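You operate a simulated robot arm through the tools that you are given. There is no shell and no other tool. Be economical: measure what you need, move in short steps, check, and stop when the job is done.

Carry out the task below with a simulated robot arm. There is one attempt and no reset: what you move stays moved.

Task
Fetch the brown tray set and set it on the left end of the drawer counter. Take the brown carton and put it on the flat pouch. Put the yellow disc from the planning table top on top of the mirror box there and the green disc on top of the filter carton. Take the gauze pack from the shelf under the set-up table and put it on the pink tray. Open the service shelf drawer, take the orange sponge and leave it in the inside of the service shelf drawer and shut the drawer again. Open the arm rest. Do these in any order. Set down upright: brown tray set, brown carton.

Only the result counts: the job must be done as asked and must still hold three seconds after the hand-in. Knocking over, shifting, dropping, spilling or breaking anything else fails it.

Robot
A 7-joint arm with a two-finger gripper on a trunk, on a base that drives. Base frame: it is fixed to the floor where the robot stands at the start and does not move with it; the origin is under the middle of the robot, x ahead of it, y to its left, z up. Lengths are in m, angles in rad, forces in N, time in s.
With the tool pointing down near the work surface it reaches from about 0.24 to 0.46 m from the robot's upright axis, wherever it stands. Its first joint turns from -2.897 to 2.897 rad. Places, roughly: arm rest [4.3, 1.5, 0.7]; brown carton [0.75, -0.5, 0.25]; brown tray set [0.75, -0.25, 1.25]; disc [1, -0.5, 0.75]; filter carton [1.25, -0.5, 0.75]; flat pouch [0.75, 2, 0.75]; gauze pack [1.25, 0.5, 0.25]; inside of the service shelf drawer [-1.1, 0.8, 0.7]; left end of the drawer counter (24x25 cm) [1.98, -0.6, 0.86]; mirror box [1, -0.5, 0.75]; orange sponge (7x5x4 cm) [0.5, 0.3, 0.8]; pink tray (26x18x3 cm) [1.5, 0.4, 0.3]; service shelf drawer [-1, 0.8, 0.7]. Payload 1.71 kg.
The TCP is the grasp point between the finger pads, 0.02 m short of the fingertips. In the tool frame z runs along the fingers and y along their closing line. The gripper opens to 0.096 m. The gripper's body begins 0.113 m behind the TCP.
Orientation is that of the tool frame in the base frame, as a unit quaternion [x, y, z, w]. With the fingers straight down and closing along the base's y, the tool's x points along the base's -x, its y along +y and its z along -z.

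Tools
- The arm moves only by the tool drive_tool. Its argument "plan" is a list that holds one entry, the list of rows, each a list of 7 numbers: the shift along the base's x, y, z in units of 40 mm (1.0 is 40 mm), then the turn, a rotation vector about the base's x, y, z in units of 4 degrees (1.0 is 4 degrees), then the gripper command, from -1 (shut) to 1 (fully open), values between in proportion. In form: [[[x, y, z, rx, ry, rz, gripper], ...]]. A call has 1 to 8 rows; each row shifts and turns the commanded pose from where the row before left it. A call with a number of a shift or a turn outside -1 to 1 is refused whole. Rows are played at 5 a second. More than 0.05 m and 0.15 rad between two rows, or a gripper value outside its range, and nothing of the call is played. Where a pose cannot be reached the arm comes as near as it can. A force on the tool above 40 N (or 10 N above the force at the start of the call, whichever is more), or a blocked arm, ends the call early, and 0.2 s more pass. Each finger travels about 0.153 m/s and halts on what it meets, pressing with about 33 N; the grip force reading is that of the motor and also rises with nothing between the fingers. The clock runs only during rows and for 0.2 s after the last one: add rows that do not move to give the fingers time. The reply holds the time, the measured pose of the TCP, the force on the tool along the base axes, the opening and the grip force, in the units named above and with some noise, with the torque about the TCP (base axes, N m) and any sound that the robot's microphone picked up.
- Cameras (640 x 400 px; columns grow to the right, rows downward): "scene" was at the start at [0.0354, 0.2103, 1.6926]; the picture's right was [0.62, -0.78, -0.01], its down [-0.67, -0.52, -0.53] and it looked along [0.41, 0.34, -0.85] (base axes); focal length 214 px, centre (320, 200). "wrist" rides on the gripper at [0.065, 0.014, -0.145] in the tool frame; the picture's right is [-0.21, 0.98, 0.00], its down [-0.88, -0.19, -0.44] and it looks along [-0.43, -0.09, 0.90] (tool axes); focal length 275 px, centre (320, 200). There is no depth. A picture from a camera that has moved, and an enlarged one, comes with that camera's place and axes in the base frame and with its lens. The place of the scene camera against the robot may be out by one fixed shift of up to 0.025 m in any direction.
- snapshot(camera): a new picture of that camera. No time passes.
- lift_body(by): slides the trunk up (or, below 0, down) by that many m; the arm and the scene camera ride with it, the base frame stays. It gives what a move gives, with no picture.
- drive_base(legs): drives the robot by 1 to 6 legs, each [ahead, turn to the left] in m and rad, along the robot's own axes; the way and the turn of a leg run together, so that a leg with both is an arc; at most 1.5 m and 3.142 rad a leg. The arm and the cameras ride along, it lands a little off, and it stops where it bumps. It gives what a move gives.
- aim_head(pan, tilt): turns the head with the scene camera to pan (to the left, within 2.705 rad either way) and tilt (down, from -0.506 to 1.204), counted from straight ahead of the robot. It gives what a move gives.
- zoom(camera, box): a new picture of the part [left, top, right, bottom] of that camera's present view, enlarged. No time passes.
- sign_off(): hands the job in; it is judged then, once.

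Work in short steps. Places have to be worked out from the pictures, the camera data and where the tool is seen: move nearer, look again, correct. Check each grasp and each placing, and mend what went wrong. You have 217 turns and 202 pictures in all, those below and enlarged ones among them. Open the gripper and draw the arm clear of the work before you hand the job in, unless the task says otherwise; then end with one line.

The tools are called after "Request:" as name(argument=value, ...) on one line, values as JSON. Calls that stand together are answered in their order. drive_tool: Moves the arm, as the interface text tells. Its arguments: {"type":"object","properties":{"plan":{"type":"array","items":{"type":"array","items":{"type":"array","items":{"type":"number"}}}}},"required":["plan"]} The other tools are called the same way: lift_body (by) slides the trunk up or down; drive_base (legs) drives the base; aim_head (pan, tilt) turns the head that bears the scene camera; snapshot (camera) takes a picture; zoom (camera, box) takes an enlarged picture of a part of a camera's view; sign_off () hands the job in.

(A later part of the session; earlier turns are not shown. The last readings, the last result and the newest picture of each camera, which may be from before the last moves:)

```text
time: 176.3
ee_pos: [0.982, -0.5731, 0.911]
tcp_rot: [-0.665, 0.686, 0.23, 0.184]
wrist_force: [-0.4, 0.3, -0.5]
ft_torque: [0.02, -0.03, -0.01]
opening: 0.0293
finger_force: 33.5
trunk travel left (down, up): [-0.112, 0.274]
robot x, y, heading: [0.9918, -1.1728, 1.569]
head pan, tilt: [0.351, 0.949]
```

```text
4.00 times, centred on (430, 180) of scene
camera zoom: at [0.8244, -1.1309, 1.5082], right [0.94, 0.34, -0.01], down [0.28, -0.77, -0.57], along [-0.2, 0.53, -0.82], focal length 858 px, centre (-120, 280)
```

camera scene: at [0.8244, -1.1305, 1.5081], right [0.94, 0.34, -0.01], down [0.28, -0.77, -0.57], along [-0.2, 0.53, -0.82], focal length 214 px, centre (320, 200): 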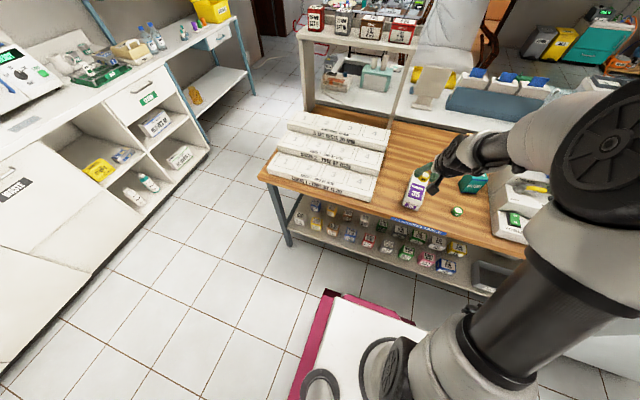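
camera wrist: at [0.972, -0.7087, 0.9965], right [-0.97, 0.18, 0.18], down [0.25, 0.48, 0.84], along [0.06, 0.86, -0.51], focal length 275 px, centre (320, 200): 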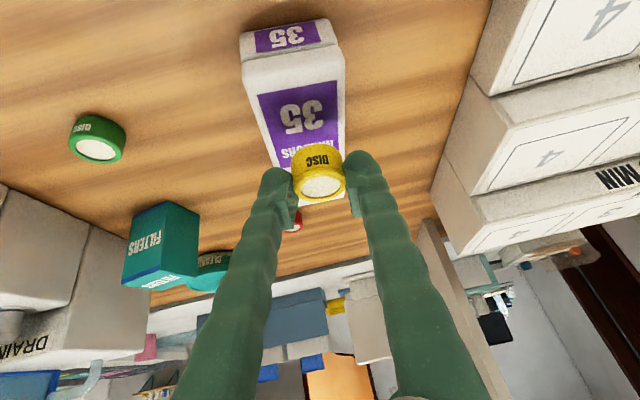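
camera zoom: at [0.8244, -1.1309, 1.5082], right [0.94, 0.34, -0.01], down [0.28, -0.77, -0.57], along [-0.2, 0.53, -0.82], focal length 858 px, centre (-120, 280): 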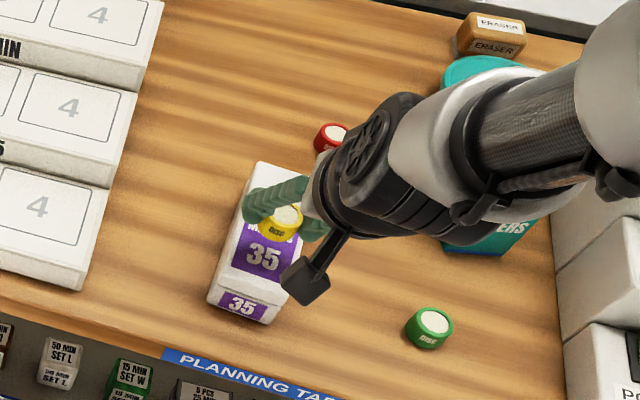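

Over the box. Lower in small steps until contact.

Request:
drive_tool(plan=[[[0, 0.2, -0.25, 0, 0, 0, -1], [0, 0, -0.2, 0, 0, 0, -1], [0, 0, -0.1, 0, 0, 0, -1], [0, 0, 0, 0, 0, 0, -1]]])

Request:
zoom(camera="scene", box=[370, 130, 490, 230])

Request:
snapshot(camera="wrist")

```text
time: 177.3
ee_pos: [0.9816, -0.5665, 0.8882]
tcp_rot: [-0.666, 0.686, 0.229, 0.182]
wrist_force: [0.4, -0.8, -0.6]
ft_torque: [0.04, 0.04, 0.01]
opening: 0.0294
finger_force: 32.8
trunk travel left (down, up): [-0.112, 0.274]
robot x, y, heading: [0.9901, -1.1764, 1.568]
head pan, tilt: [0.351, 0.949]
```

```text
4.00 times, centred on (430, 180) of scene
camera zoom: at [0.8243, -1.1303, 1.5082], right [0.94, 0.34, -0.01], down [0.28, -0.77, -0.57], along [-0.2, 0.53, -0.82], focal length 858 px, centre (-120, 280)
```

zoom: 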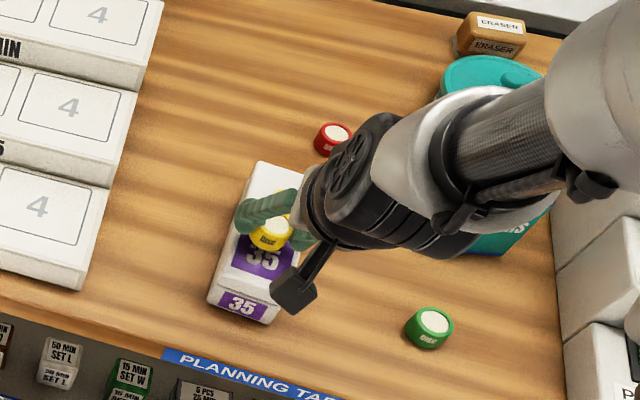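

```text
139 pictures are left
camera wrist: at [0.9721, -0.7008, 0.9731], right [-0.97, 0.18, 0.18], down [0.25, 0.48, 0.84], along [0.07, 0.86, -0.51], focal length 275 px, centre (320, 200)
```

wrist: 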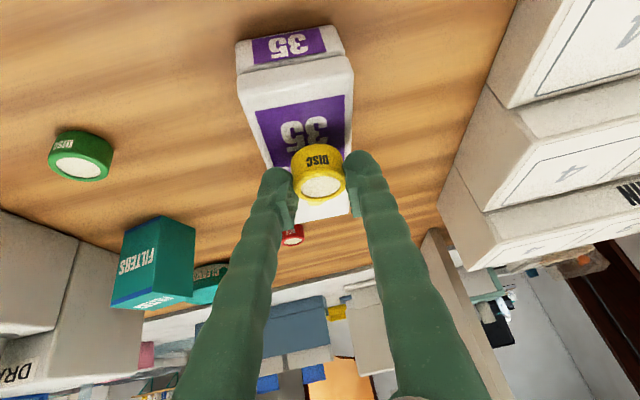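

Request:
drive_tool(plan=[[[0, 0, -0.12, 0, 0, 0, -1], [0, 0, -0.12, 0, 0, 0, -1], [0, 0, 0, 0, 0, 0, -1]]])

Request:
drive_tool(plan=[[[0, 0, -0.12, 0, 0, 0, -1], [0, 0, 0, 0, 0, 0, -1]]])

```text
time: 178.1
ee_pos: [0.9824, -0.5642, 0.8781]
tcp_rot: [-0.665, 0.686, 0.23, 0.183]
wrist_force: [-0.2, -0.5, 4.6]
ft_torque: [0.02, -0.04, 0.02]
opening: 0.0298
finger_force: 33.4
trunk travel left (down, up): [-0.112, 0.274]
robot x, y, heading: [0.9857, -1.1711, 1.564]
head pan, tilt: [0.351, 0.949]
```

```text
time: 178.7
ee_pos: [0.9828, -0.5637, 0.877]
tcp_rot: [-0.665, 0.686, 0.232, 0.186]
wrist_force: [-5.5, 1.0, 23.3]
ft_torque: [0.0, -0.03, 0.04]
opening: 0.0305
finger_force: 33.2
trunk travel left (down, up): [-0.112, 0.274]
robot x, y, heading: [0.9899, -1.1772, 1.562]
head pan, tilt: [0.351, 0.949]
```

Contact made. Relieve, open, and withdraw along the tool axis.

Request:
drive_tool(plan=[[[0, 0, 0.1, 0, 0, 0, -1], [0, 0, 0, 0, 0, 0, 0.1], [0, 0, 0, 0, 0, 0, 0.1], [0, -0.3, 0.5, 0, 0, 0, 0.1], [0, -0.3, 0.5, 0, 0, 0, 0.1], [0, -0.3, 0.8, 0, 0, 0, 0.1], [0, 0, 0.8, 0, 0, 0, 0.1]]])

Request:
snapshot(camera="wrist")

Request:
zoom(camera="scene", box=[370, 130, 490, 230])

```text
time: 180.3
ee_pos: [0.9823, -0.6028, 0.9808]
tcp_rot: [-0.665, 0.687, 0.228, 0.184]
wrist_force: [0.1, 0.0, 0.4]
ft_torque: [0.01, -0.02, -0.01]
opening: 0.0527
finger_force: 0.1
trunk travel left (down, up): [-0.112, 0.274]
robot x, y, heading: [0.9905, -1.1716, 1.568]
head pan, tilt: [0.351, 0.949]
```

```text
138 pictures are left
camera wrist: at [0.9728, -0.7373, 1.0674], right [-0.97, 0.18, 0.18], down [0.25, 0.48, 0.84], along [0.07, 0.86, -0.51], focal length 275 px, centre (320, 200)
```

wrist: 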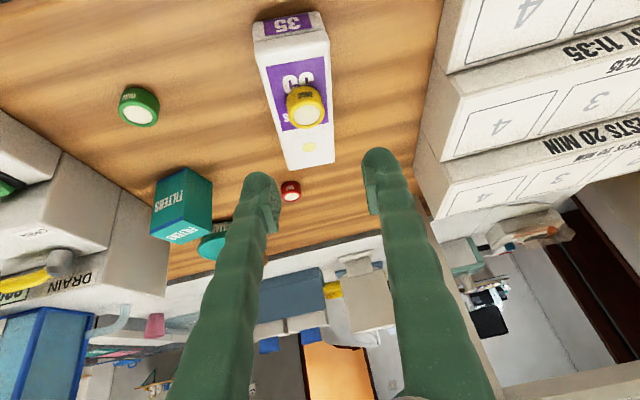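

```text
4.00 times, centred on (430, 180) of scene
camera zoom: at [0.8242, -1.131, 1.5082], right [0.94, 0.34, -0.01], down [0.28, -0.77, -0.57], along [-0.2, 0.53, -0.82], focal length 858 px, centre (-120, 280)
```

zoom: 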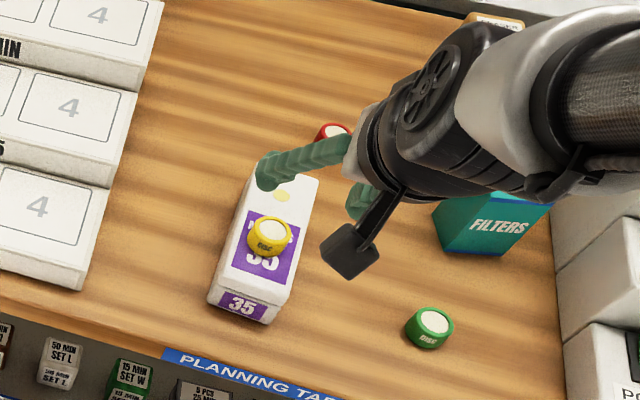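

Yellow disc sits on the mirror box. Next the green disc at ≈(1.146,-0.577): raise, then shift the base to x≈1.17.

Request:
lift_body(by=0.15)

Request:
drive_base(legs=[[-0.06, 0], [0, -1.571], [0.2, 0], [0, 1.571], [0.06, 0]])

Request:
lift_body(by=-0.15)

Request:
snapshot(camera="wrist")

Request:
snapshot(camera="scene")

```text
time: 182.0
ee_pos: [0.9836, -0.6012, 1.1303]
tcp_rot: [-0.665, 0.687, 0.229, 0.184]
wrist_force: [0.2, 0.2, -0.6]
ft_torque: [-0.01, -0.02, 0.0]
opening: 0.0527
finger_force: 0.0
trunk travel left (down, up): [-0.262, 0.124]
robot x, y, heading: [0.9912, -1.1731, 1.57]
head pan, tilt: [0.351, 0.949]
```

```text
time: 193.9
ee_pos: [1.1882, -0.6178, 1.1389]
tcp_rot: [-0.66, 0.689, 0.233, 0.191]
wrist_force: [0.4, 0.3, 0.3]
ft_torque: [-0.07, -0.02, -0.02]
opening: 0.0527
finger_force: 0.1
trunk travel left (down, up): [-0.262, 0.124]
robot x, y, heading: [1.1904, -1.1747, 1.552]
head pan, tilt: [0.351, 0.949]
```

```text
time: 195.7
ee_pos: [1.189, -0.6149, 0.9895]
tcp_rot: [-0.66, 0.688, 0.233, 0.191]
wrist_force: [0.2, -0.5, 0.6]
ft_torque: [0.06, -0.01, -0.02]
opening: 0.0527
finger_force: 0.0
trunk travel left (down, up): [-0.112, 0.274]
robot x, y, heading: [1.1935, -1.1759, 1.554]
head pan, tilt: [0.351, 0.949]
```

```text
136 pictures are left
camera wrist: at [1.1764, -0.7518, 1.0735], right [-0.96, 0.19, 0.18], down [0.25, 0.46, 0.85], along [0.08, 0.87, -0.49], focal length 275 px, centre (320, 200)
```

wrist: 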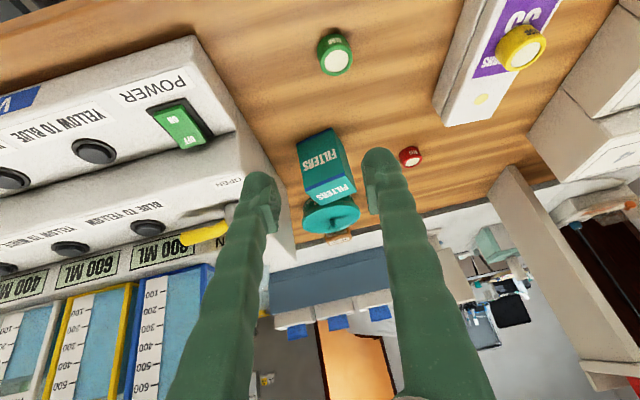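

```text
135 pictures are left
camera scene: at [1.0253, -1.1324, 1.5082], right [0.95, 0.33, 0.0], down [0.27, -0.78, -0.57], along [-0.19, 0.54, -0.82], focal length 214 px, centre (320, 200)
```

scene: 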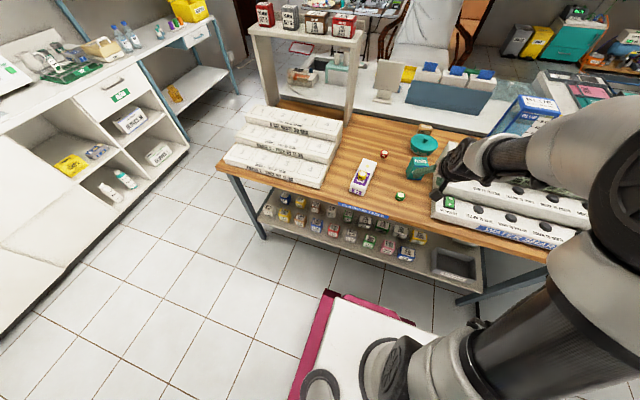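

Filter carton top centre triangulates to (1.19,-0.428,0.884); green disc at (1.147,-0.575). Descend on the green disc.

Request:
drive_tool(plan=[[[-0.6, 0.5, 0, 0, 0, 0, 0.2], [-0.45, 0.45, -1, 0, 0, 0, 0.2], [0, 0, -1, 0, 0, 0, 0.2], [0, 0, -1, 0, 0, 0, 0.2], [0, 0, -0.7, 0, 0, 0, 0.2], [0, 0, 0, 0, 0, 0, 0.2]]])

Request:
snapshot(camera="wrist")

```text
time: 197.1
ee_pos: [1.1448, -0.5757, 0.8396]
tcp_rot: [-0.659, 0.69, 0.231, 0.189]
wrist_force: [0.9, 0.3, -0.2]
ft_torque: [-0.01, 0.01, -0.01]
opening: 0.0574
finger_force: 0.0
trunk travel left (down, up): [-0.112, 0.274]
robot x, y, heading: [1.1921, -1.1761, 1.556]
head pan, tilt: [0.351, 0.949]
```

```text
134 pictures are left
camera wrist: at [1.1327, -0.7122, 0.9232], right [-0.96, 0.19, 0.19], down [0.26, 0.46, 0.85], along [0.08, 0.87, -0.5], focal length 275 px, centre (320, 200)
```

wrist: 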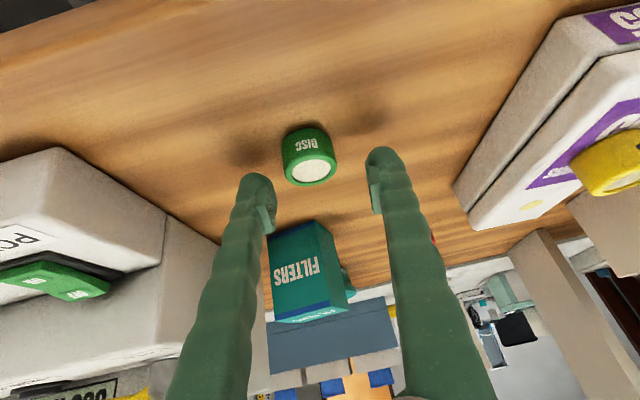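

Request:
drive_tool(plan=[[[0.1, 0, -0.28, 0, 0, 0, 0.2], [0, 0, 0, 0, 0, 0, -1], [0, 0, 0, 0, 0, 0, -1], [0, 0, 0, 0, 0, 0, -1], [0, 0, 1, 0, 0, 0, -1], [0, 0, 1, 0, 0, 0, -1], [0, 0, 1, 0, 0, 0, -1]]])

Request:
snapshot(camera="wrist")

```text
time: 198.7
ee_pos: [1.1514, -0.5762, 0.9515]
tcp_rot: [-0.66, 0.69, 0.232, 0.189]
wrist_force: [0.4, 0.8, 0.3]
ft_torque: [-0.03, 0.01, -0.03]
opening: 0.0297
finger_force: 33.4
trunk travel left (down, up): [-0.112, 0.274]
robot x, y, heading: [1.1906, -1.1762, 1.554]
head pan, tilt: [0.351, 0.949]
```

```text
133 pictures are left
camera wrist: at [1.1388, -0.7134, 1.0345], right [-0.96, 0.19, 0.19], down [0.26, 0.46, 0.85], along [0.08, 0.87, -0.5], focal length 275 px, centre (320, 200)
```

wrist: 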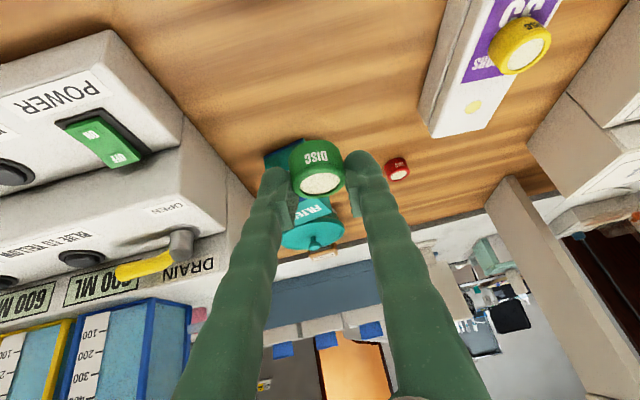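

Green disc held. Drive forward 0.14 and shift over the filter carton.

Request:
drive_base(legs=[[0.14, 0]])

Request:
drive_tool(plan=[[[0.5, 0, 0, 0, 0, 0, -1], [0.4, 0, 0, 0, 0, 0, -1], [0, 0, 0, 0, 0, 0, -1]]])

Request:
snapshot(camera="wrist")

Request:
zoom(camera="scene", box=[330, 110, 490, 230])

```text
time: 200.1
ee_pos: [1.1535, -0.4544, 0.9608]
tcp_rot: [-0.658, 0.688, 0.238, 0.196]
wrist_force: [-0.8, 0.5, 1.2]
ft_torque: [-0.09, -0.06, -0.01]
opening: 0.0296
finger_force: 32.8
trunk travel left (down, up): [-0.112, 0.274]
robot x, y, heading: [1.1944, -1.039, 1.551]
head pan, tilt: [0.351, 0.949]
```

```text
time: 200.9
ee_pos: [1.1889, -0.4363, 0.9496]
tcp_rot: [-0.659, 0.691, 0.229, 0.189]
wrist_force: [-0.2, 0.1, 0.1]
ft_torque: [0.0, 0.08, 0.01]
opening: 0.0297
finger_force: 32.5
trunk travel left (down, up): [-0.112, 0.274]
robot x, y, heading: [1.1953, -1.037, 1.557]
head pan, tilt: [0.351, 0.949]
```

```text
132 pictures are left
camera wrist: at [1.1769, -0.5722, 1.0329], right [-0.96, 0.19, 0.18], down [0.26, 0.47, 0.85], along [0.08, 0.86, -0.5], focal length 275 px, centre (320, 200)
```

wrist: 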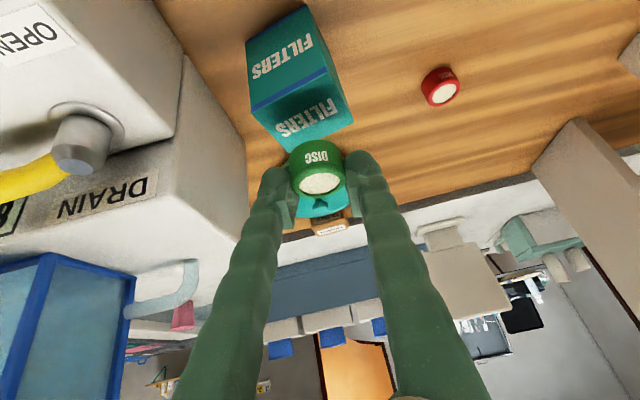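

```text
3.33 times, centred on (410, 170) of scene
camera zoom: at [1.0275, -1.0078, 1.5085], right [0.95, 0.33, 0.0], down [0.27, -0.77, -0.58], along [-0.19, 0.55, -0.82], focal length 715 px, centre (20, 300)
```

zoom: 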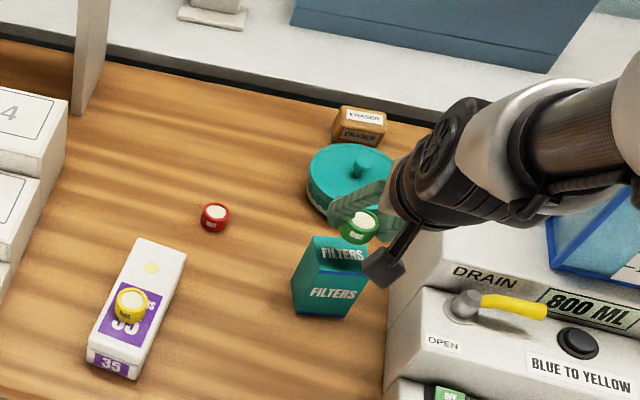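

The disc is right above the carton top. Lower gently.

Request:
drive_tool(plan=[[[-0.05, 0, -0.4, 0, 0, 0, -1], [0, 0, -0.25, 0, 0, 0, -1], [0, 0, -0.15, 0, 0, 0, -1], [0, 0, 0, 0, 0, 0, -1]]])

Request:
zoom(camera="scene", box=[370, 130, 450, 190])

```text
time: 201.9
ee_pos: [1.1878, -0.4324, 0.9163]
tcp_rot: [-0.66, 0.691, 0.229, 0.187]
wrist_force: [-0.8, 0.6, -0.4]
ft_torque: [0.0, 0.01, 0.0]
opening: 0.0305
finger_force: 32.5
trunk travel left (down, up): [-0.112, 0.274]
robot x, y, heading: [1.1924, -1.0382, 1.548]
head pan, tilt: [0.351, 0.949]
```

```text
6.67 times, centred on (410, 160) of scene
camera zoom: at [1.028, -0.9885, 1.5082], right [0.95, 0.33, -0.01], down [0.26, -0.78, -0.57], along [-0.19, 0.54, -0.82], focal length 1430 px, centre (-280, 467)
```

zoom: 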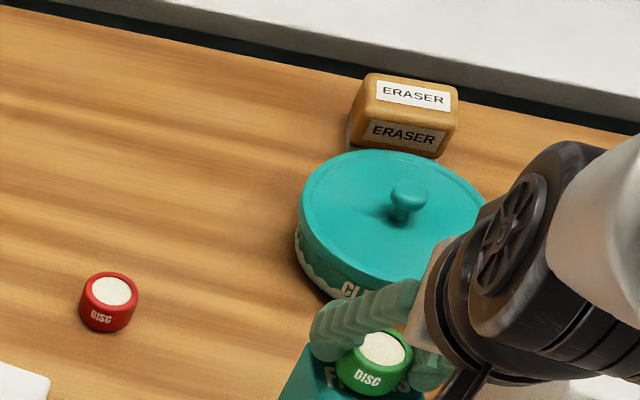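

Request:
drive_tool(plan=[[[0, -0.15, -0.08, 0, 0, 0, -1], [0, 0, -0.08, 0, 0, 0, -1], [0, 0, 0, 0, 0, 0, -1]]])

Request:
zoom(camera="scene", box=[370, 150, 450, 210])

```text
time: 202.7
ee_pos: [1.1862, -0.4377, 0.913]
tcp_rot: [-0.659, 0.69, 0.232, 0.191]
wrist_force: [-0.6, 7.9, 24.0]
ft_torque: [0.38, -0.17, 0.05]
opening: 0.0299
finger_force: 32.5
trunk travel left (down, up): [-0.112, 0.274]
robot x, y, heading: [1.195, -1.038, 1.555]
head pan, tilt: [0.351, 0.949]
```

```text
6.67 times, centred on (410, 180) of scene
camera zoom: at [1.0279, -0.9908, 1.5084], right [0.95, 0.33, -0.01], down [0.26, -0.78, -0.57], along [-0.19, 0.54, -0.82], focal length 1430 px, centre (-280, 333)
```

zoom: 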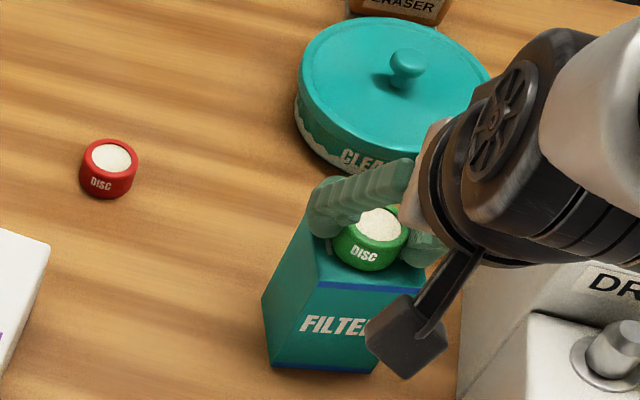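

Contact. Relieve, open slightly and withdraw back-up.

Request:
drive_tool(plan=[[[0, 0, 0.06, 0, 0, 0, -1], [0, 0, 0, 0, 0, 0, 0], [0, 0, 0, 0, 0, 0, 0], [0, -0.3, 0.5, 0, 0, 0, 0], [0, -0.4, 0.6, 0, 0, 0, 0], [0, -0.5, 0.8, 0, 0, 0, 0], [0, -0.5, 0.8, 0, 0, 0, 0]]])

Request:
zoom(camera="scene", box=[340, 130, 460, 220])

```text
time: 204.3
ee_pos: [1.1879, -0.5075, 1.0208]
tcp_rot: [-0.66, 0.69, 0.229, 0.188]
wrist_force: [-0.8, -0.4, 0.2]
ft_torque: [0.0, 0.03, -0.04]
opening: 0.0482
finger_force: 0.1
trunk travel left (down, up): [-0.112, 0.274]
robot x, y, heading: [1.1926, -1.0391, 1.551]
head pan, tilt: [0.351, 0.949]
```

```text
4.44 times, centred on (400, 175) of scene
camera zoom: at [1.0278, -0.9904, 1.5082], right [0.95, 0.33, -0.01], down [0.27, -0.78, -0.57], along [-0.19, 0.54, -0.82], focal length 953 px, centre (-36, 311)
```

zoom: 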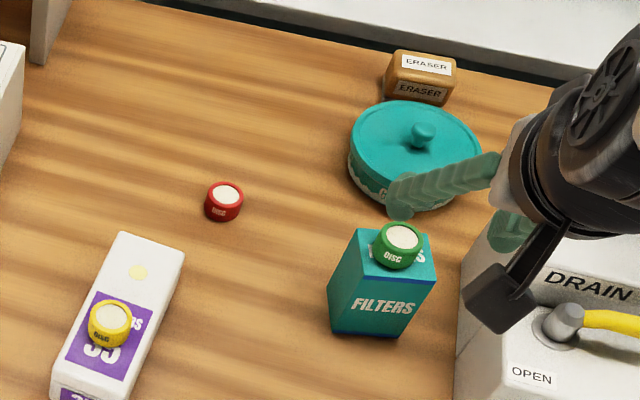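

Both discs placed. Now the brown tray set on the rack ≈(0.70,-0.25,1.25): raise the trunk and shift the base to x≈0.72.

Request:
lift_body(by=0.25)

Request:
drive_base(legs=[[-0.12, 0], [0, 1.58], [0.48, 0], [0, -1.571], [0.1, 0]])

Request:
aim_head(pan=0.15, tilt=0.5)

Request:
snapshot(camera="scene")

Request:
snapshot(camera="wrist")

```text
time: 206.8
ee_pos: [1.187, -0.5067, 1.2704]
tcp_rot: [-0.659, 0.691, 0.228, 0.189]
wrist_force: [-0.3, 0.6, -0.1]
ft_torque: [0.0, 0.01, -0.03]
opening: 0.048
finger_force: 0.1
trunk travel left (down, up): [-0.362, 0.024]
robot x, y, heading: [1.1907, -1.0328, 1.551]
head pan, tilt: [0.351, 0.949]
```

```text
time: 220.7
ee_pos: [0.711, -0.5632, 1.2883]
tcp_rot: [-0.657, 0.686, 0.241, 0.199]
wrist_force: [0.2, -2.9, 0.8]
ft_torque: [0.19, -0.03, 0.0]
opening: 0.0478
finger_force: 0.1
trunk travel left (down, up): [-0.362, 0.024]
robot x, y, heading: [0.7199, -1.0546, 1.559]
head pan, tilt: [0.351, 0.949]
```

```text
time: 221.6
ee_pos: [0.7138, -0.5476, 1.2832]
tcp_rot: [-0.658, 0.687, 0.237, 0.195]
wrist_force: [0.7, -0.4, 1.2]
ft_torque: [-0.04, -0.01, -0.02]
opening: 0.048
finger_force: 0.1
trunk travel left (down, up): [-0.362, 0.024]
robot x, y, heading: [0.7216, -1.0548, 1.56]
head pan, tilt: [0.15, 0.499]
```

```text
127 pictures are left
camera scene: at [0.565, -1.0526, 1.7967], right [0.99, 0.14, 0.0], down [0.07, -0.45, -0.89], along [-0.12, 0.88, -0.46], focal length 214 px, centre (320, 200)
```

scene: 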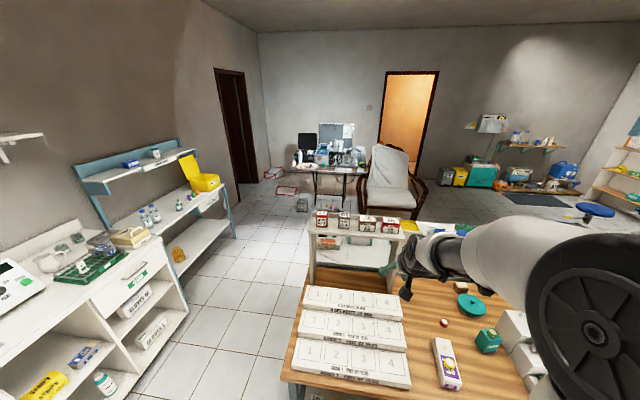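

```text
126 pictures are left
camera wrist: at [0.7023, -0.686, 1.3636], right [-0.96, 0.19, 0.19], down [0.25, 0.45, 0.86], along [0.08, 0.87, -0.48], focal length 275 px, centre (320, 200)
```

wrist: 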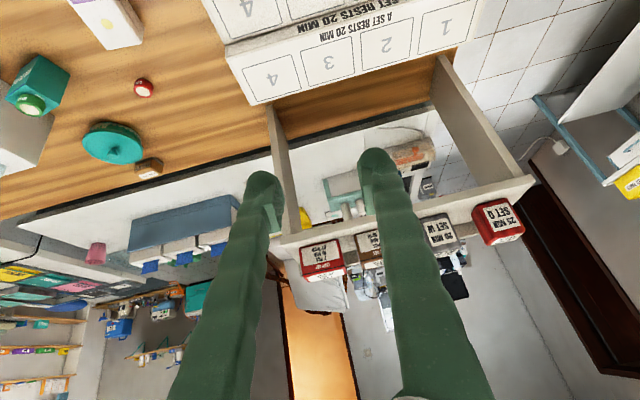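

Brown box appears near (0.664,-0.255,1.25). Open, tilt further and approach for a better view.

Request:
drive_tool(plan=[[[-0.4, 0, 0.5, 1, 0, 0, 1], [-0.4, 0.3, 0.5, 1, 0, 0, 1], [-0.4, 0.5, 0, 1, 0, 0, 1], [0, 0.5, 0, 0, 0, 0, 1], [0, 0, 0, 0, 0, 0, 1]]])

Request:
snapshot(camera="wrist")

Request:
zoom(camera="scene", box=[290, 190, 450, 290])

```text
time: 222.8
ee_pos: [0.6653, -0.4742, 1.3129]
tcp_rot: [-0.637, 0.661, 0.302, 0.257]
wrist_force: [-0.7, 0.5, -0.2]
ft_torque: [0.0, 0.01, 0.02]
opening: 0.0959
finger_force: 0.0
trunk travel left (down, up): [-0.362, 0.024]
robot x, y, heading: [0.7183, -1.057, 1.559]
head pan, tilt: [0.15, 0.499]
```

```text
125 pictures are left
camera wrist: at [0.6541, -0.6244, 1.3664], right [-0.96, 0.15, 0.22], down [0.25, 0.28, 0.93], along [0.08, 0.95, -0.31], focal length 275 px, centre (320, 200)
```

wrist: 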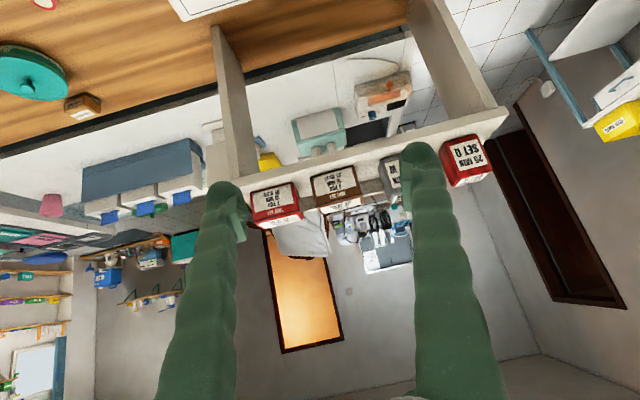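

```text
4.00 times, centred on (370, 240) of scene
camera zoom: at [0.5655, -1.0197, 1.7964], right [0.99, 0.14, 0.0], down [0.07, -0.47, -0.88], along [-0.12, 0.87, -0.47], focal length 858 px, centre (120, 40)
```

zoom: 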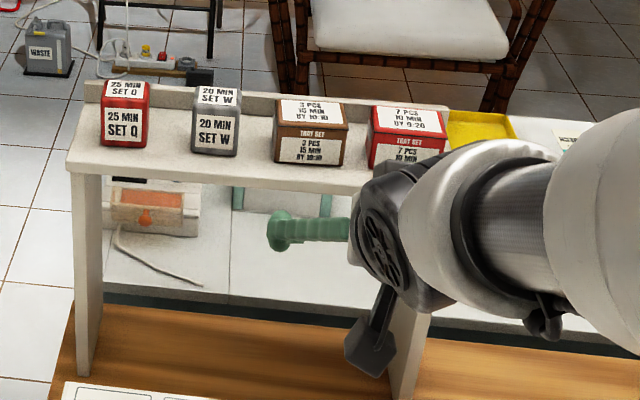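

Closer look: advance 8 cm.

Request:
drive_tool(plan=[[[-0.1, 0.7, 0, 0, 0, 0, 1], [0, 0.7, 0, 0, 0, 0, 1], [0, 0.6, 0, 0, 0, 0, 1], [0, 0, 0, 0, 0, 0, 1]]])

Request:
snapshot(camera="wrist")

```text
time: 223.8
ee_pos: [0.6629, -0.3834, 1.307]
tcp_rot: [-0.638, 0.662, 0.3, 0.253]
wrist_force: [-0.3, 0.1, -0.5]
ft_torque: [-0.01, 0.02, 0.04]
opening: 0.0958
finger_force: 0.1
trunk travel left (down, up): [-0.362, 0.024]
robot x, y, heading: [0.7233, -1.055, 1.559]
head pan, tilt: [0.15, 0.499]
```

```text
123 pictures are left
camera wrist: at [0.6509, -0.5336, 1.3615], right [-0.96, 0.15, 0.22], down [0.26, 0.29, 0.92], along [0.08, 0.95, -0.31], focal length 275 px, centre (320, 200)
```

wrist: 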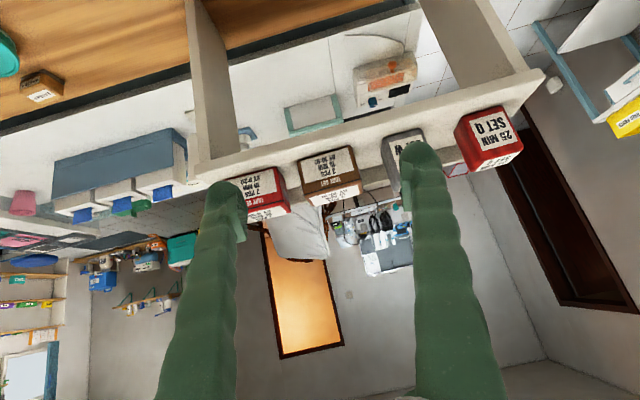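

Refined brown tray estimate: centre ≈(0.66,-0.18,1.22). Drive 0.09 m closer and look again.

Request:
drive_base(legs=[[0.085, 0]])

Request:
snapshot(camera="wrist")

Request:
snapshot(camera="scene")

```text
time: 224.9
ee_pos: [0.6614, -0.3399, 1.3279]
tcp_rot: [-0.635, 0.657, 0.31, 0.264]
wrist_force: [-0.4, 0.8, 1.1]
ft_torque: [-0.12, -0.02, -0.01]
opening: 0.096
finger_force: 0.1
trunk travel left (down, up): [-0.362, 0.024]
robot x, y, heading: [0.7191, -0.9723, 1.561]
head pan, tilt: [0.15, 0.499]
```

```text
122 pictures are left
camera wrist: at [0.65, -0.4913, 1.3784], right [-0.96, 0.14, 0.22], down [0.25, 0.26, 0.93], along [0.07, 0.96, -0.28], focal length 275 px, centre (320, 200)
```

wrist: 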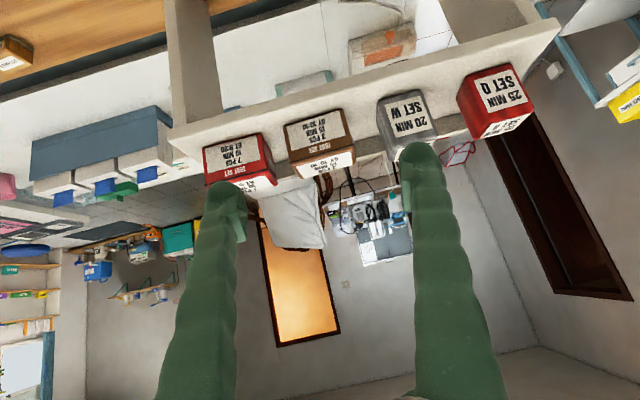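

```text
121 pictures are left
camera scene: at [0.5663, -0.9591, 1.7966], right [0.99, 0.14, 0.0], down [0.07, -0.46, -0.89], along [-0.12, 0.88, -0.46], focal length 214 px, centre (320, 200)
```

scene: 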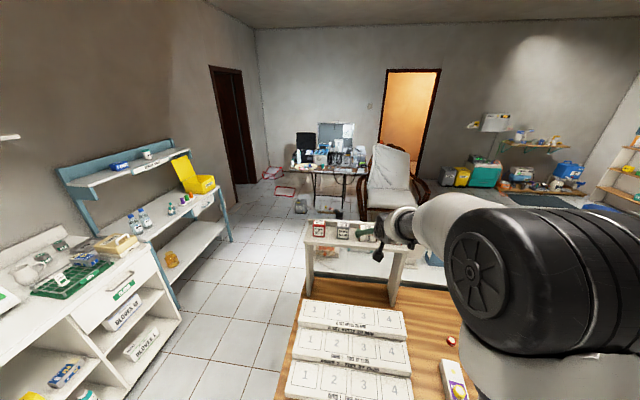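

Brown tray: centre ≈(0.656,-0.176,1.217), width ≈0.075, with a narrow gap to the red neighbour. Correct the 4° roll, set opening 0.088, and go to a pre-grasp above.

Request:
drive_tool(plan=[[[-0.15, 0, 0, 0, -0.5, 0, 0.83], [0, 0, 0, 0, -0.5, 0, 0.83], [0, 0, 0, 0, 0, 0, 0.83]]])

Request:
snapshot(camera="wrist")

```text
time: 225.7
ee_pos: [0.6566, -0.3318, 1.3247]
tcp_rot: [-0.647, 0.648, 0.286, 0.283]
wrist_force: [0.1, -0.7, -1.2]
ft_torque: [-0.02, -0.04, -0.04]
opening: 0.0879
finger_force: 0.0
trunk travel left (down, up): [-0.362, 0.024]
robot x, y, heading: [0.7215, -0.9669, 1.563]
head pan, tilt: [0.15, 0.499]
```

```text
120 pictures are left
camera wrist: at [0.6409, -0.4827, 1.3754], right [-0.98, 0.14, 0.16], down [0.19, 0.26, 0.95], along [0.09, 0.95, -0.28], focal length 275 px, centre (320, 200)
```

wrist: 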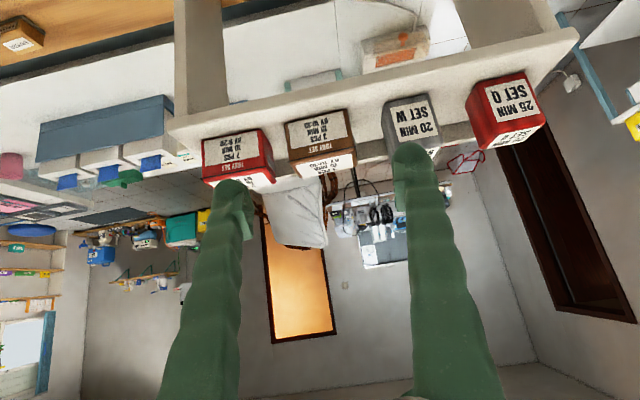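

Request:
drive_tool(plan=[[[-0.1, 0.8, -0.4, 0, 0, 0, 0.83], [0, 0.8, -0.4, 0, 0, 0, 0.83], [0, 0.6, -0.5, 0, 0, 0, 0.83], [0, 0, 0, 0, 0, 0, 0.83]]])

Request:
snapshot(camera="wrist")

```text
time: 226.7
ee_pos: [0.6525, -0.2401, 1.2746]
tcp_rot: [-0.647, 0.648, 0.286, 0.283]
wrist_force: [0.5, 1.2, -0.1]
ft_torque: [-0.06, -0.01, -0.02]
opening: 0.0876
finger_force: 0.1
trunk travel left (down, up): [-0.362, 0.024]
robot x, y, heading: [0.7211, -0.9694, 1.562]
head pan, tilt: [0.15, 0.499]
```

```text
119 pictures are left
camera wrist: at [0.6373, -0.3921, 1.3239], right [-0.98, 0.14, 0.16], down [0.19, 0.26, 0.95], along [0.09, 0.95, -0.28], focal length 275 px, centre (320, 200)
```

wrist: 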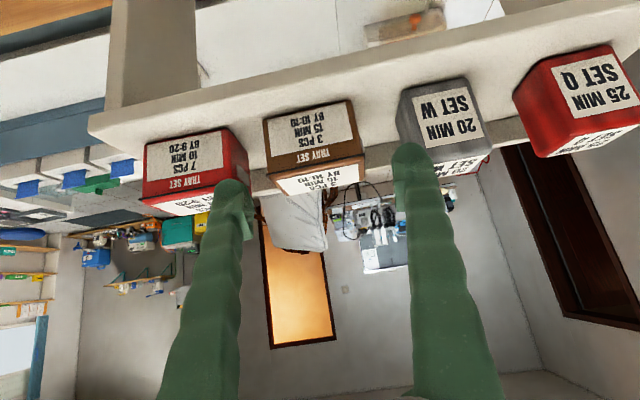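

Aligned (box x≈0.653). Advance to the grasp point.

Request:
drive_tool(plan=[[[-0.02, 0.5, -0.4, 0, 0, 0, 0.83], [0, 0.5, -0.45, 0, 0, 0, 0.83], [0, 0.5, -0.45, 0, 0, 0, 0.83], [0, 0, 0, 0, 0, 0, 0.83]]])

Request:
snapshot(camera="wrist")

```text
time: 227.7
ee_pos: [0.6509, -0.1721, 1.2157]
tcp_rot: [-0.647, 0.65, 0.283, 0.281]
wrist_force: [0.0, -0.3, -0.1]
ft_torque: [0.03, 0.03, -0.02]
opening: 0.0879
finger_force: 0.0
trunk travel left (down, up): [-0.362, 0.024]
robot x, y, heading: [0.7195, -0.9679, 1.556]
head pan, tilt: [0.15, 0.499]
```

```text
118 pictures are left
camera wrist: at [0.6346, -0.3229, 1.2667], right [-0.98, 0.14, 0.15], down [0.19, 0.27, 0.94], along [0.09, 0.95, -0.29], focal length 275 px, centre (320, 200)
```

wrist: 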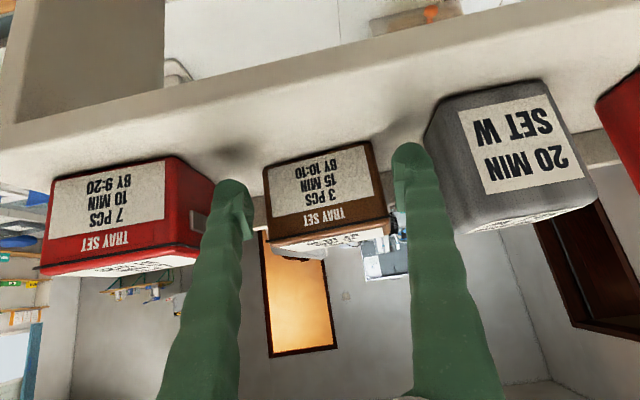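

Fingers straddle the box. Close.

Request:
drive_tool(plan=[[[0, 0, 0, 0, 0, 0, -1], [0, 0, 0, 0, 0, 0, -1], [0, 0, 0, 0, 0, 0, -1]]])

Request:
snapshot(camera="wrist")

```text
time: 228.1
ee_pos: [0.6483, -0.1813, 1.2196]
tcp_rot: [-0.646, 0.65, 0.284, 0.28]
wrist_force: [0.3, 0.0, -0.5]
ft_torque: [0.03, 0.0, -0.01]
opening: 0.0
finger_force: 19.0
trunk travel left (down, up): [-0.362, 0.024]
robot x, y, heading: [0.7231, -0.9705, 1.561]
head pan, tilt: [0.15, 0.499]
stopped in row 1: the force on the tool passed its limit at 44 N (the readings are from after the stop); the commanded pose is now the measured one
```

```text
117 pictures are left
camera wrist: at [0.6329, -0.3323, 1.2711], right [-0.98, 0.14, 0.16], down [0.19, 0.27, 0.94], along [0.09, 0.95, -0.29], focal length 275 px, centre (320, 200)
```

wrist: 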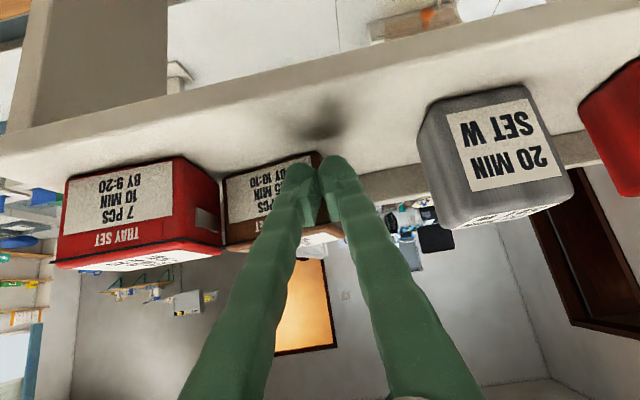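

The fingers closed on only the front edge and slipped off, nudging the box toward its red neighbour. Back off and look.

Request:
drive_tool(plan=[[[0, -0.6, 0.5, 0, 0, 0, -1], [0, -0.6, 0.7, 0, 0, 0, -1], [0, 0, 0.7, 0, 0, 0, 1], [0, 0, 0.7, 0, 0, 0, 1], [0, 0, 0, 0, 0, 0, 1]]])

Request:
snapshot(camera="wrist")

Request:
zoom(camera="scene", box=[290, 190, 450, 290])

```text
time: 229.3
ee_pos: [0.6486, -0.2285, 1.3231]
tcp_rot: [-0.646, 0.65, 0.284, 0.281]
wrist_force: [0.0, 0.5, -1.4]
ft_torque: [0.0, -0.01, 0.01]
opening: 0.0958
finger_force: 0.0
trunk travel left (down, up): [-0.362, 0.024]
robot x, y, heading: [0.7207, -0.9685, 1.564]
head pan, tilt: [0.15, 0.499]
```

```text
116 pictures are left
camera wrist: at [0.6328, -0.3795, 1.374], right [-0.98, 0.14, 0.16], down [0.19, 0.27, 0.94], along [0.09, 0.95, -0.29], focal length 275 px, centre (320, 200)
```

wrist: 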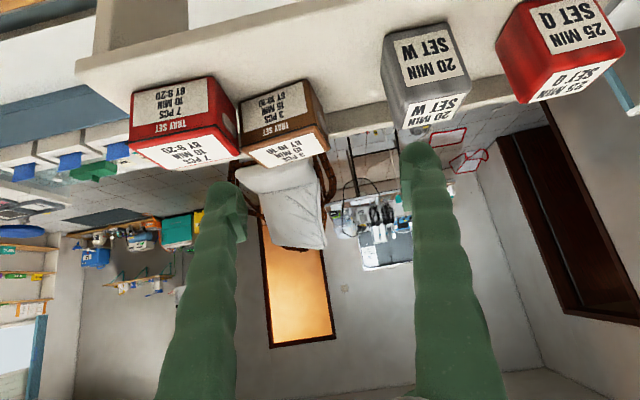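

```text
4.00 times, centred on (370, 240) of scene
camera zoom: at [0.5666, -0.8953, 1.7954], right [0.99, 0.14, 0.0], down [0.07, -0.49, -0.87], along [-0.12, 0.86, -0.49], focal length 858 px, centre (120, 40)
```

zoom: 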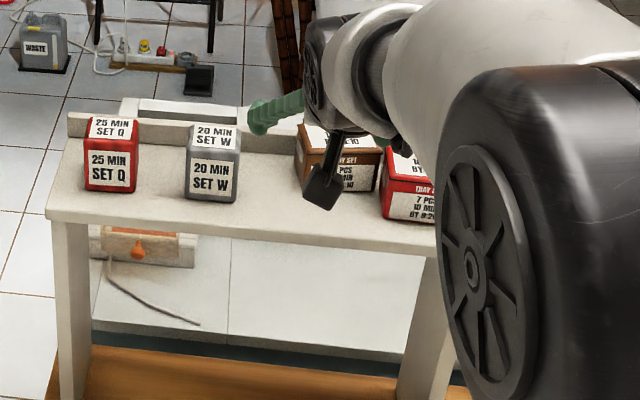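

The brown box slid back ~4 cm and rotated a little. I'll get a higher, more vertical view of it and the gap behind it.

Request:
drive_tool(plan=[[[0, 0, 1, -1, 0, 0, 1], [0, 0, 1, -1, 0, 0, 1], [0, 0, 1, -1, 0, 0, 1], [0, 0.5, 1, -1, 0, 0, 1], [0, 0.5, 0, -1, 0, 0, 1], [0, 0.5, 0, -1, 0, 0, 1], [0, 0, 0, -1, 0, 0, 1], [0, 0, 0, 0, 0, 0, 1]]])

Request:
snapshot(camera="wrist")

```text
time: 231.1
ee_pos: [0.6419, -0.2321, 1.452]
tcp_rot: [-0.695, 0.699, 0.118, 0.117]
wrist_force: [0.2, -0.3, -0.1]
ft_torque: [0.06, -0.02, -0.02]
opening: 0.0961
finger_force: 0.0
out of reach, approached as far as the arm can: row 5, 6, 7
trunk travel left (down, up): [-0.362, 0.024]
robot x, y, heading: [0.7243, -0.9665, 1.552]
head pan, tilt: [0.15, 0.499]
```

```text
114 pictures are left
camera wrist: at [0.6275, -0.3414, 1.5682], right [-0.98, 0.2, 0.07], down [0.19, 0.68, 0.71], along [0.09, 0.7, -0.7], focal length 275 px, centre (320, 200)
```

wrist: 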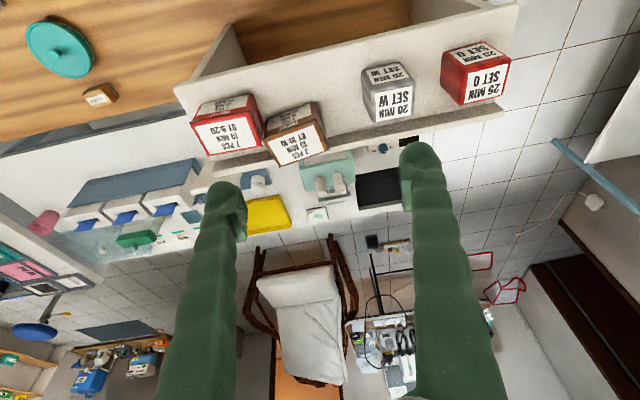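

Request:
zoom(camera="wrist", box=[170, 30, 530, 200])

```text
1.78 times, centred on (350, 115) of wrist
camera zoom: at [0.6275, -0.3414, 1.5682], right [-0.98, 0.2, 0.07], down [0.19, 0.68, 0.71], along [0.09, 0.7, -0.7], focal length 489 px, centre (267, 351)
```

zoom: 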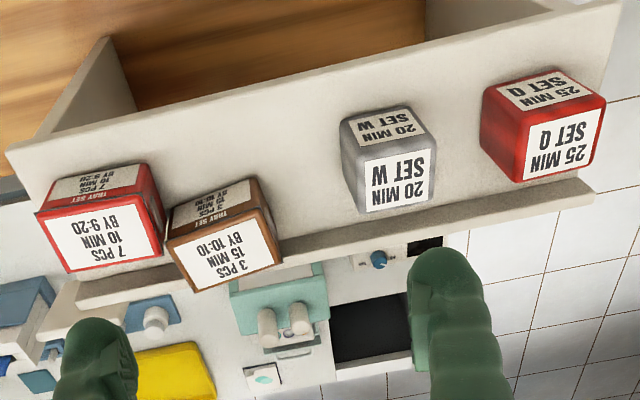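

Now clear: the brown box (centre ≈(0.678,-0.131), yaw ≈7°, ~0.08 wide) sits behind-left against the lip. I'll straddle its rear half with ~35° tilt and 7° yaw, so the +x finger goes behind the red box.

Request:
drive_tool(plan=[[[0.2, 0.1, -0.7, 1, 0, 0.6, 1], [0.2, 0.2, -0.7, 1, 0, 0.6, 1], [0.2, 0.2, -0.7, 1, 0, 0.6, 1], [0.2, 0.2, -0.5, 1, 0, 0, 1], [0, 0, 0, 0, 0, 0, 1]]])

Request:
snapshot(camera="wrist")

```text
time: 231.5
ee_pos: [0.6515, -0.258, 1.4624]
tcp_rot: [0.699, -0.67, -0.182, -0.17]
wrist_force: [0.3, 0.0, -0.7]
ft_torque: [0.06, -0.06, -0.02]
opening: 0.0959
finger_force: 0.1
trunk travel left (down, up): [-0.362, 0.024]
robot x, y, heading: [0.7231, -0.9668, 1.564]
head pan, tilt: [0.15, 0.499]
stopped in row 2: the arm was blocked; the commanded pose is now the measured one
```

```text
112 pictures are left
camera wrist: at [0.6413, -0.3855, 1.5586], right [-0.98, 0.14, 0.11], down [0.16, 0.56, 0.81], along [0.05, 0.82, -0.57], focal length 275 px, centre (320, 200)
```

wrist: 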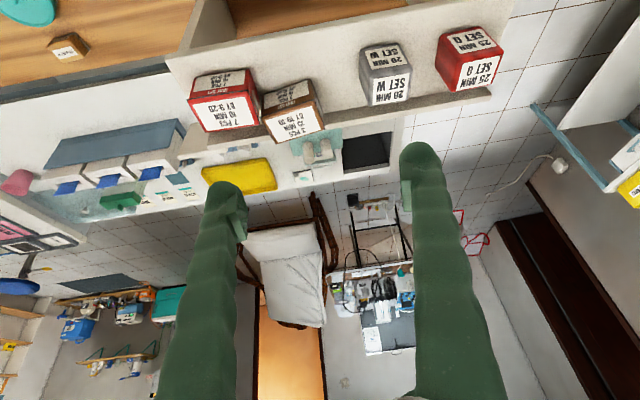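

Request:
drive_tool(plan=[[[0, -0.3, -0.5, 0, 0, 0, 1], [0, -0.2, -0.7, 0, 0, 0, 1], [0, 0, -0.8, 0, 0, 0, 1], [0, 0, -0.8, 0, 0, 0, 1], [0, 0, 0, 0, 0, 0, 1]]])

```text
time: 232.7
ee_pos: [0.6512, -0.2669, 1.3457]
tcp_rot: [0.699, -0.671, -0.18, -0.169]
wrist_force: [-0.7, -0.1, 0.1]
ft_torque: [-0.02, 0.01, 0.03]
opening: 0.0962
finger_force: 0.0
trunk travel left (down, up): [-0.362, 0.024]
robot x, y, heading: [0.721, -0.9712, 1.561]
head pan, tilt: [0.15, 0.499]
```

Request:
drive_tool(plan=[[[0.2, 0.6, -0.4, 0.8, 0, 0.6, 1], [0.2, 0.6, -0.4, 0.8, 0, 0.65, 1], [0.1, 0.6, -0.4, 0, 0, 0, 1], [0, 0.5, 0, 0, 0, 0, 1], [0, 0, 0, 0, 0, 0, 1]]])

Request:
snapshot(camera="wrist")

```text
time: 233.9
ee_pos: [0.6683, -0.1753, 1.295]
tcp_rot: [0.717, -0.628, -0.225, -0.2]
wrist_force: [-0.1, -0.5, 0.6]
ft_torque: [0.01, -0.01, -0.04]
opening: 0.096
finger_force: 0.1
trunk travel left (down, up): [-0.362, 0.024]
robot x, y, heading: [0.7205, -0.9715, 1.567]
head pan, tilt: [0.15, 0.499]
```

```text
111 pictures are left
camera wrist: at [0.6716, -0.3137, 1.3774], right [-0.99, 0.04, 0.11], down [0.12, 0.48, 0.87], along [-0.02, 0.87, -0.48], focal length 275 px, centre (320, 200)
```

wrist: 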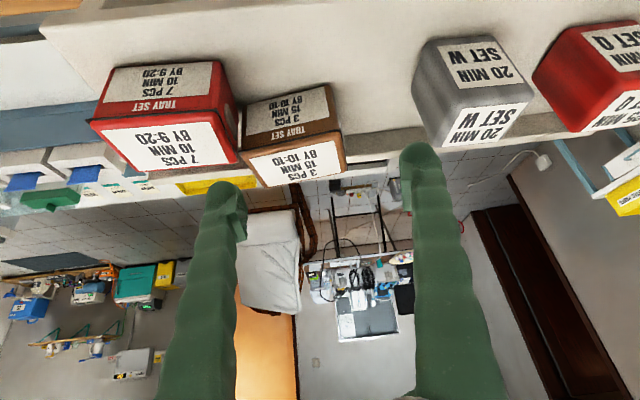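

Request:
drive_tool(plan=[[[0.17, 0.5, 0, 0, 0, 0, 1], [0.17, 0.53, 0, 0, 0, 0, 1], [0, 0, -0.6, 0, 0, 0, 1], [0, 0, 0, 0, 0, 0, 1]]])

Request:
snapshot(camera="wrist")

```text
time: 234.9
ee_pos: [0.6842, -0.136, 1.2727]
tcp_rot: [0.717, -0.628, -0.225, -0.199]
wrist_force: [-0.1, -0.5, -0.2]
ft_torque: [0.0, 0.0, 0.02]
opening: 0.0957
finger_force: 0.1
trunk travel left (down, up): [-0.362, 0.024]
robot x, y, heading: [0.7207, -0.9705, 1.56]
head pan, tilt: [0.15, 0.499]
```

```text
110 pictures are left
camera wrist: at [0.6861, -0.2728, 1.354], right [-0.99, 0.04, 0.11], down [0.12, 0.48, 0.87], along [-0.02, 0.87, -0.48], focal length 275 px, centre (320, 200)
```

wrist: 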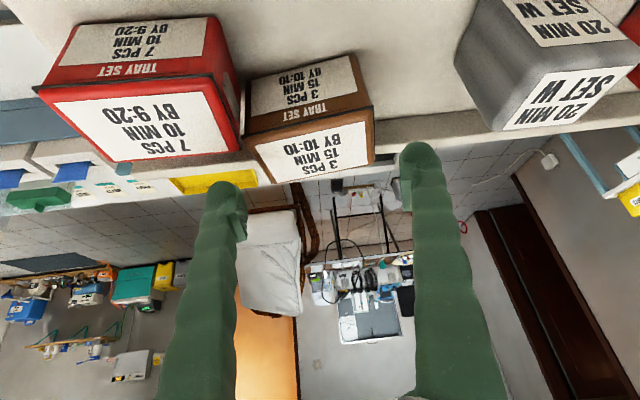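

Request:
drive_tool(plan=[[[0, 0.08, -0.3, 0, 0, 0, 1], [0, 0, -0.3, 0, 0, 0, 1], [0, 0, -0.25, 0, 0, 0, 1], [0, 0, 0, 0, 0, 0, 1]]])

Request:
snapshot(camera="wrist")

```text
time: 235.9
ee_pos: [0.684, -0.1318, 1.2403]
tcp_rot: [0.717, -0.629, -0.225, -0.2]
wrist_force: [-0.2, -0.4, 0.1]
ft_torque: [0.02, -0.01, 0.02]
opening: 0.0961
finger_force: 0.1
trunk travel left (down, up): [-0.362, 0.024]
robot x, y, heading: [0.7232, -0.9698, 1.559]
head pan, tilt: [0.15, 0.499]
```

```text
109 pictures are left
camera wrist: at [0.6875, -0.2694, 1.3215], right [-0.99, 0.04, 0.11], down [0.12, 0.48, 0.87], along [-0.02, 0.87, -0.48], focal length 275 px, centre (320, 200)
```

wrist: 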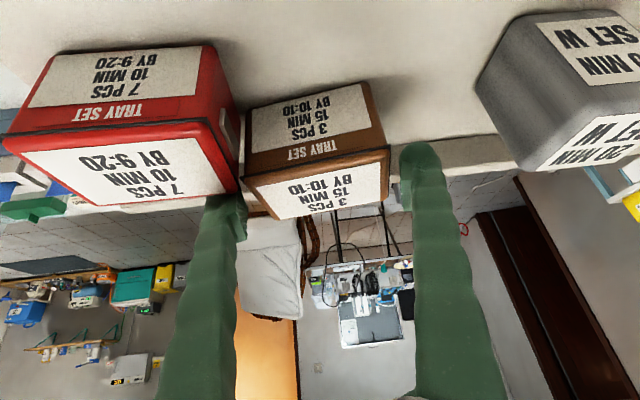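

The left finger is down behind the red box without contact. Go 6 mm lower and close.

Request:
drive_tool(plan=[[[0, 0, -0.15, 0, 0, 0, 1], [0, 0, 0, 0, 0, 0, 0.6], [0, 0, 0, 0, 0, 0, -1], [0, 0, 0, 0, 0, 0, -1]]])

Request:
snapshot(camera="wrist")

```text
time: 236.9
ee_pos: [0.6845, -0.1312, 1.2351]
tcp_rot: [0.717, -0.628, -0.226, -0.202]
wrist_force: [0.6, 7.0, 19.5]
ft_torque: [-0.17, 0.05, 0.03]
opening: 0.0841
finger_force: 32.9
trunk travel left (down, up): [-0.362, 0.024]
robot x, y, heading: [0.7182, -0.9731, 1.561]
head pan, tilt: [0.15, 0.499]
```

```text
108 pictures are left
camera wrist: at [0.6874, -0.2693, 1.3173], right [-0.99, 0.04, 0.11], down [0.12, 0.48, 0.87], along [-0.02, 0.88, -0.48], focal length 275 px, centre (320, 200)
```

wrist: 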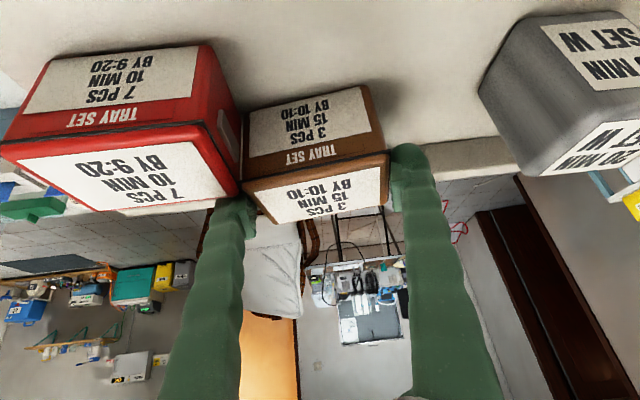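

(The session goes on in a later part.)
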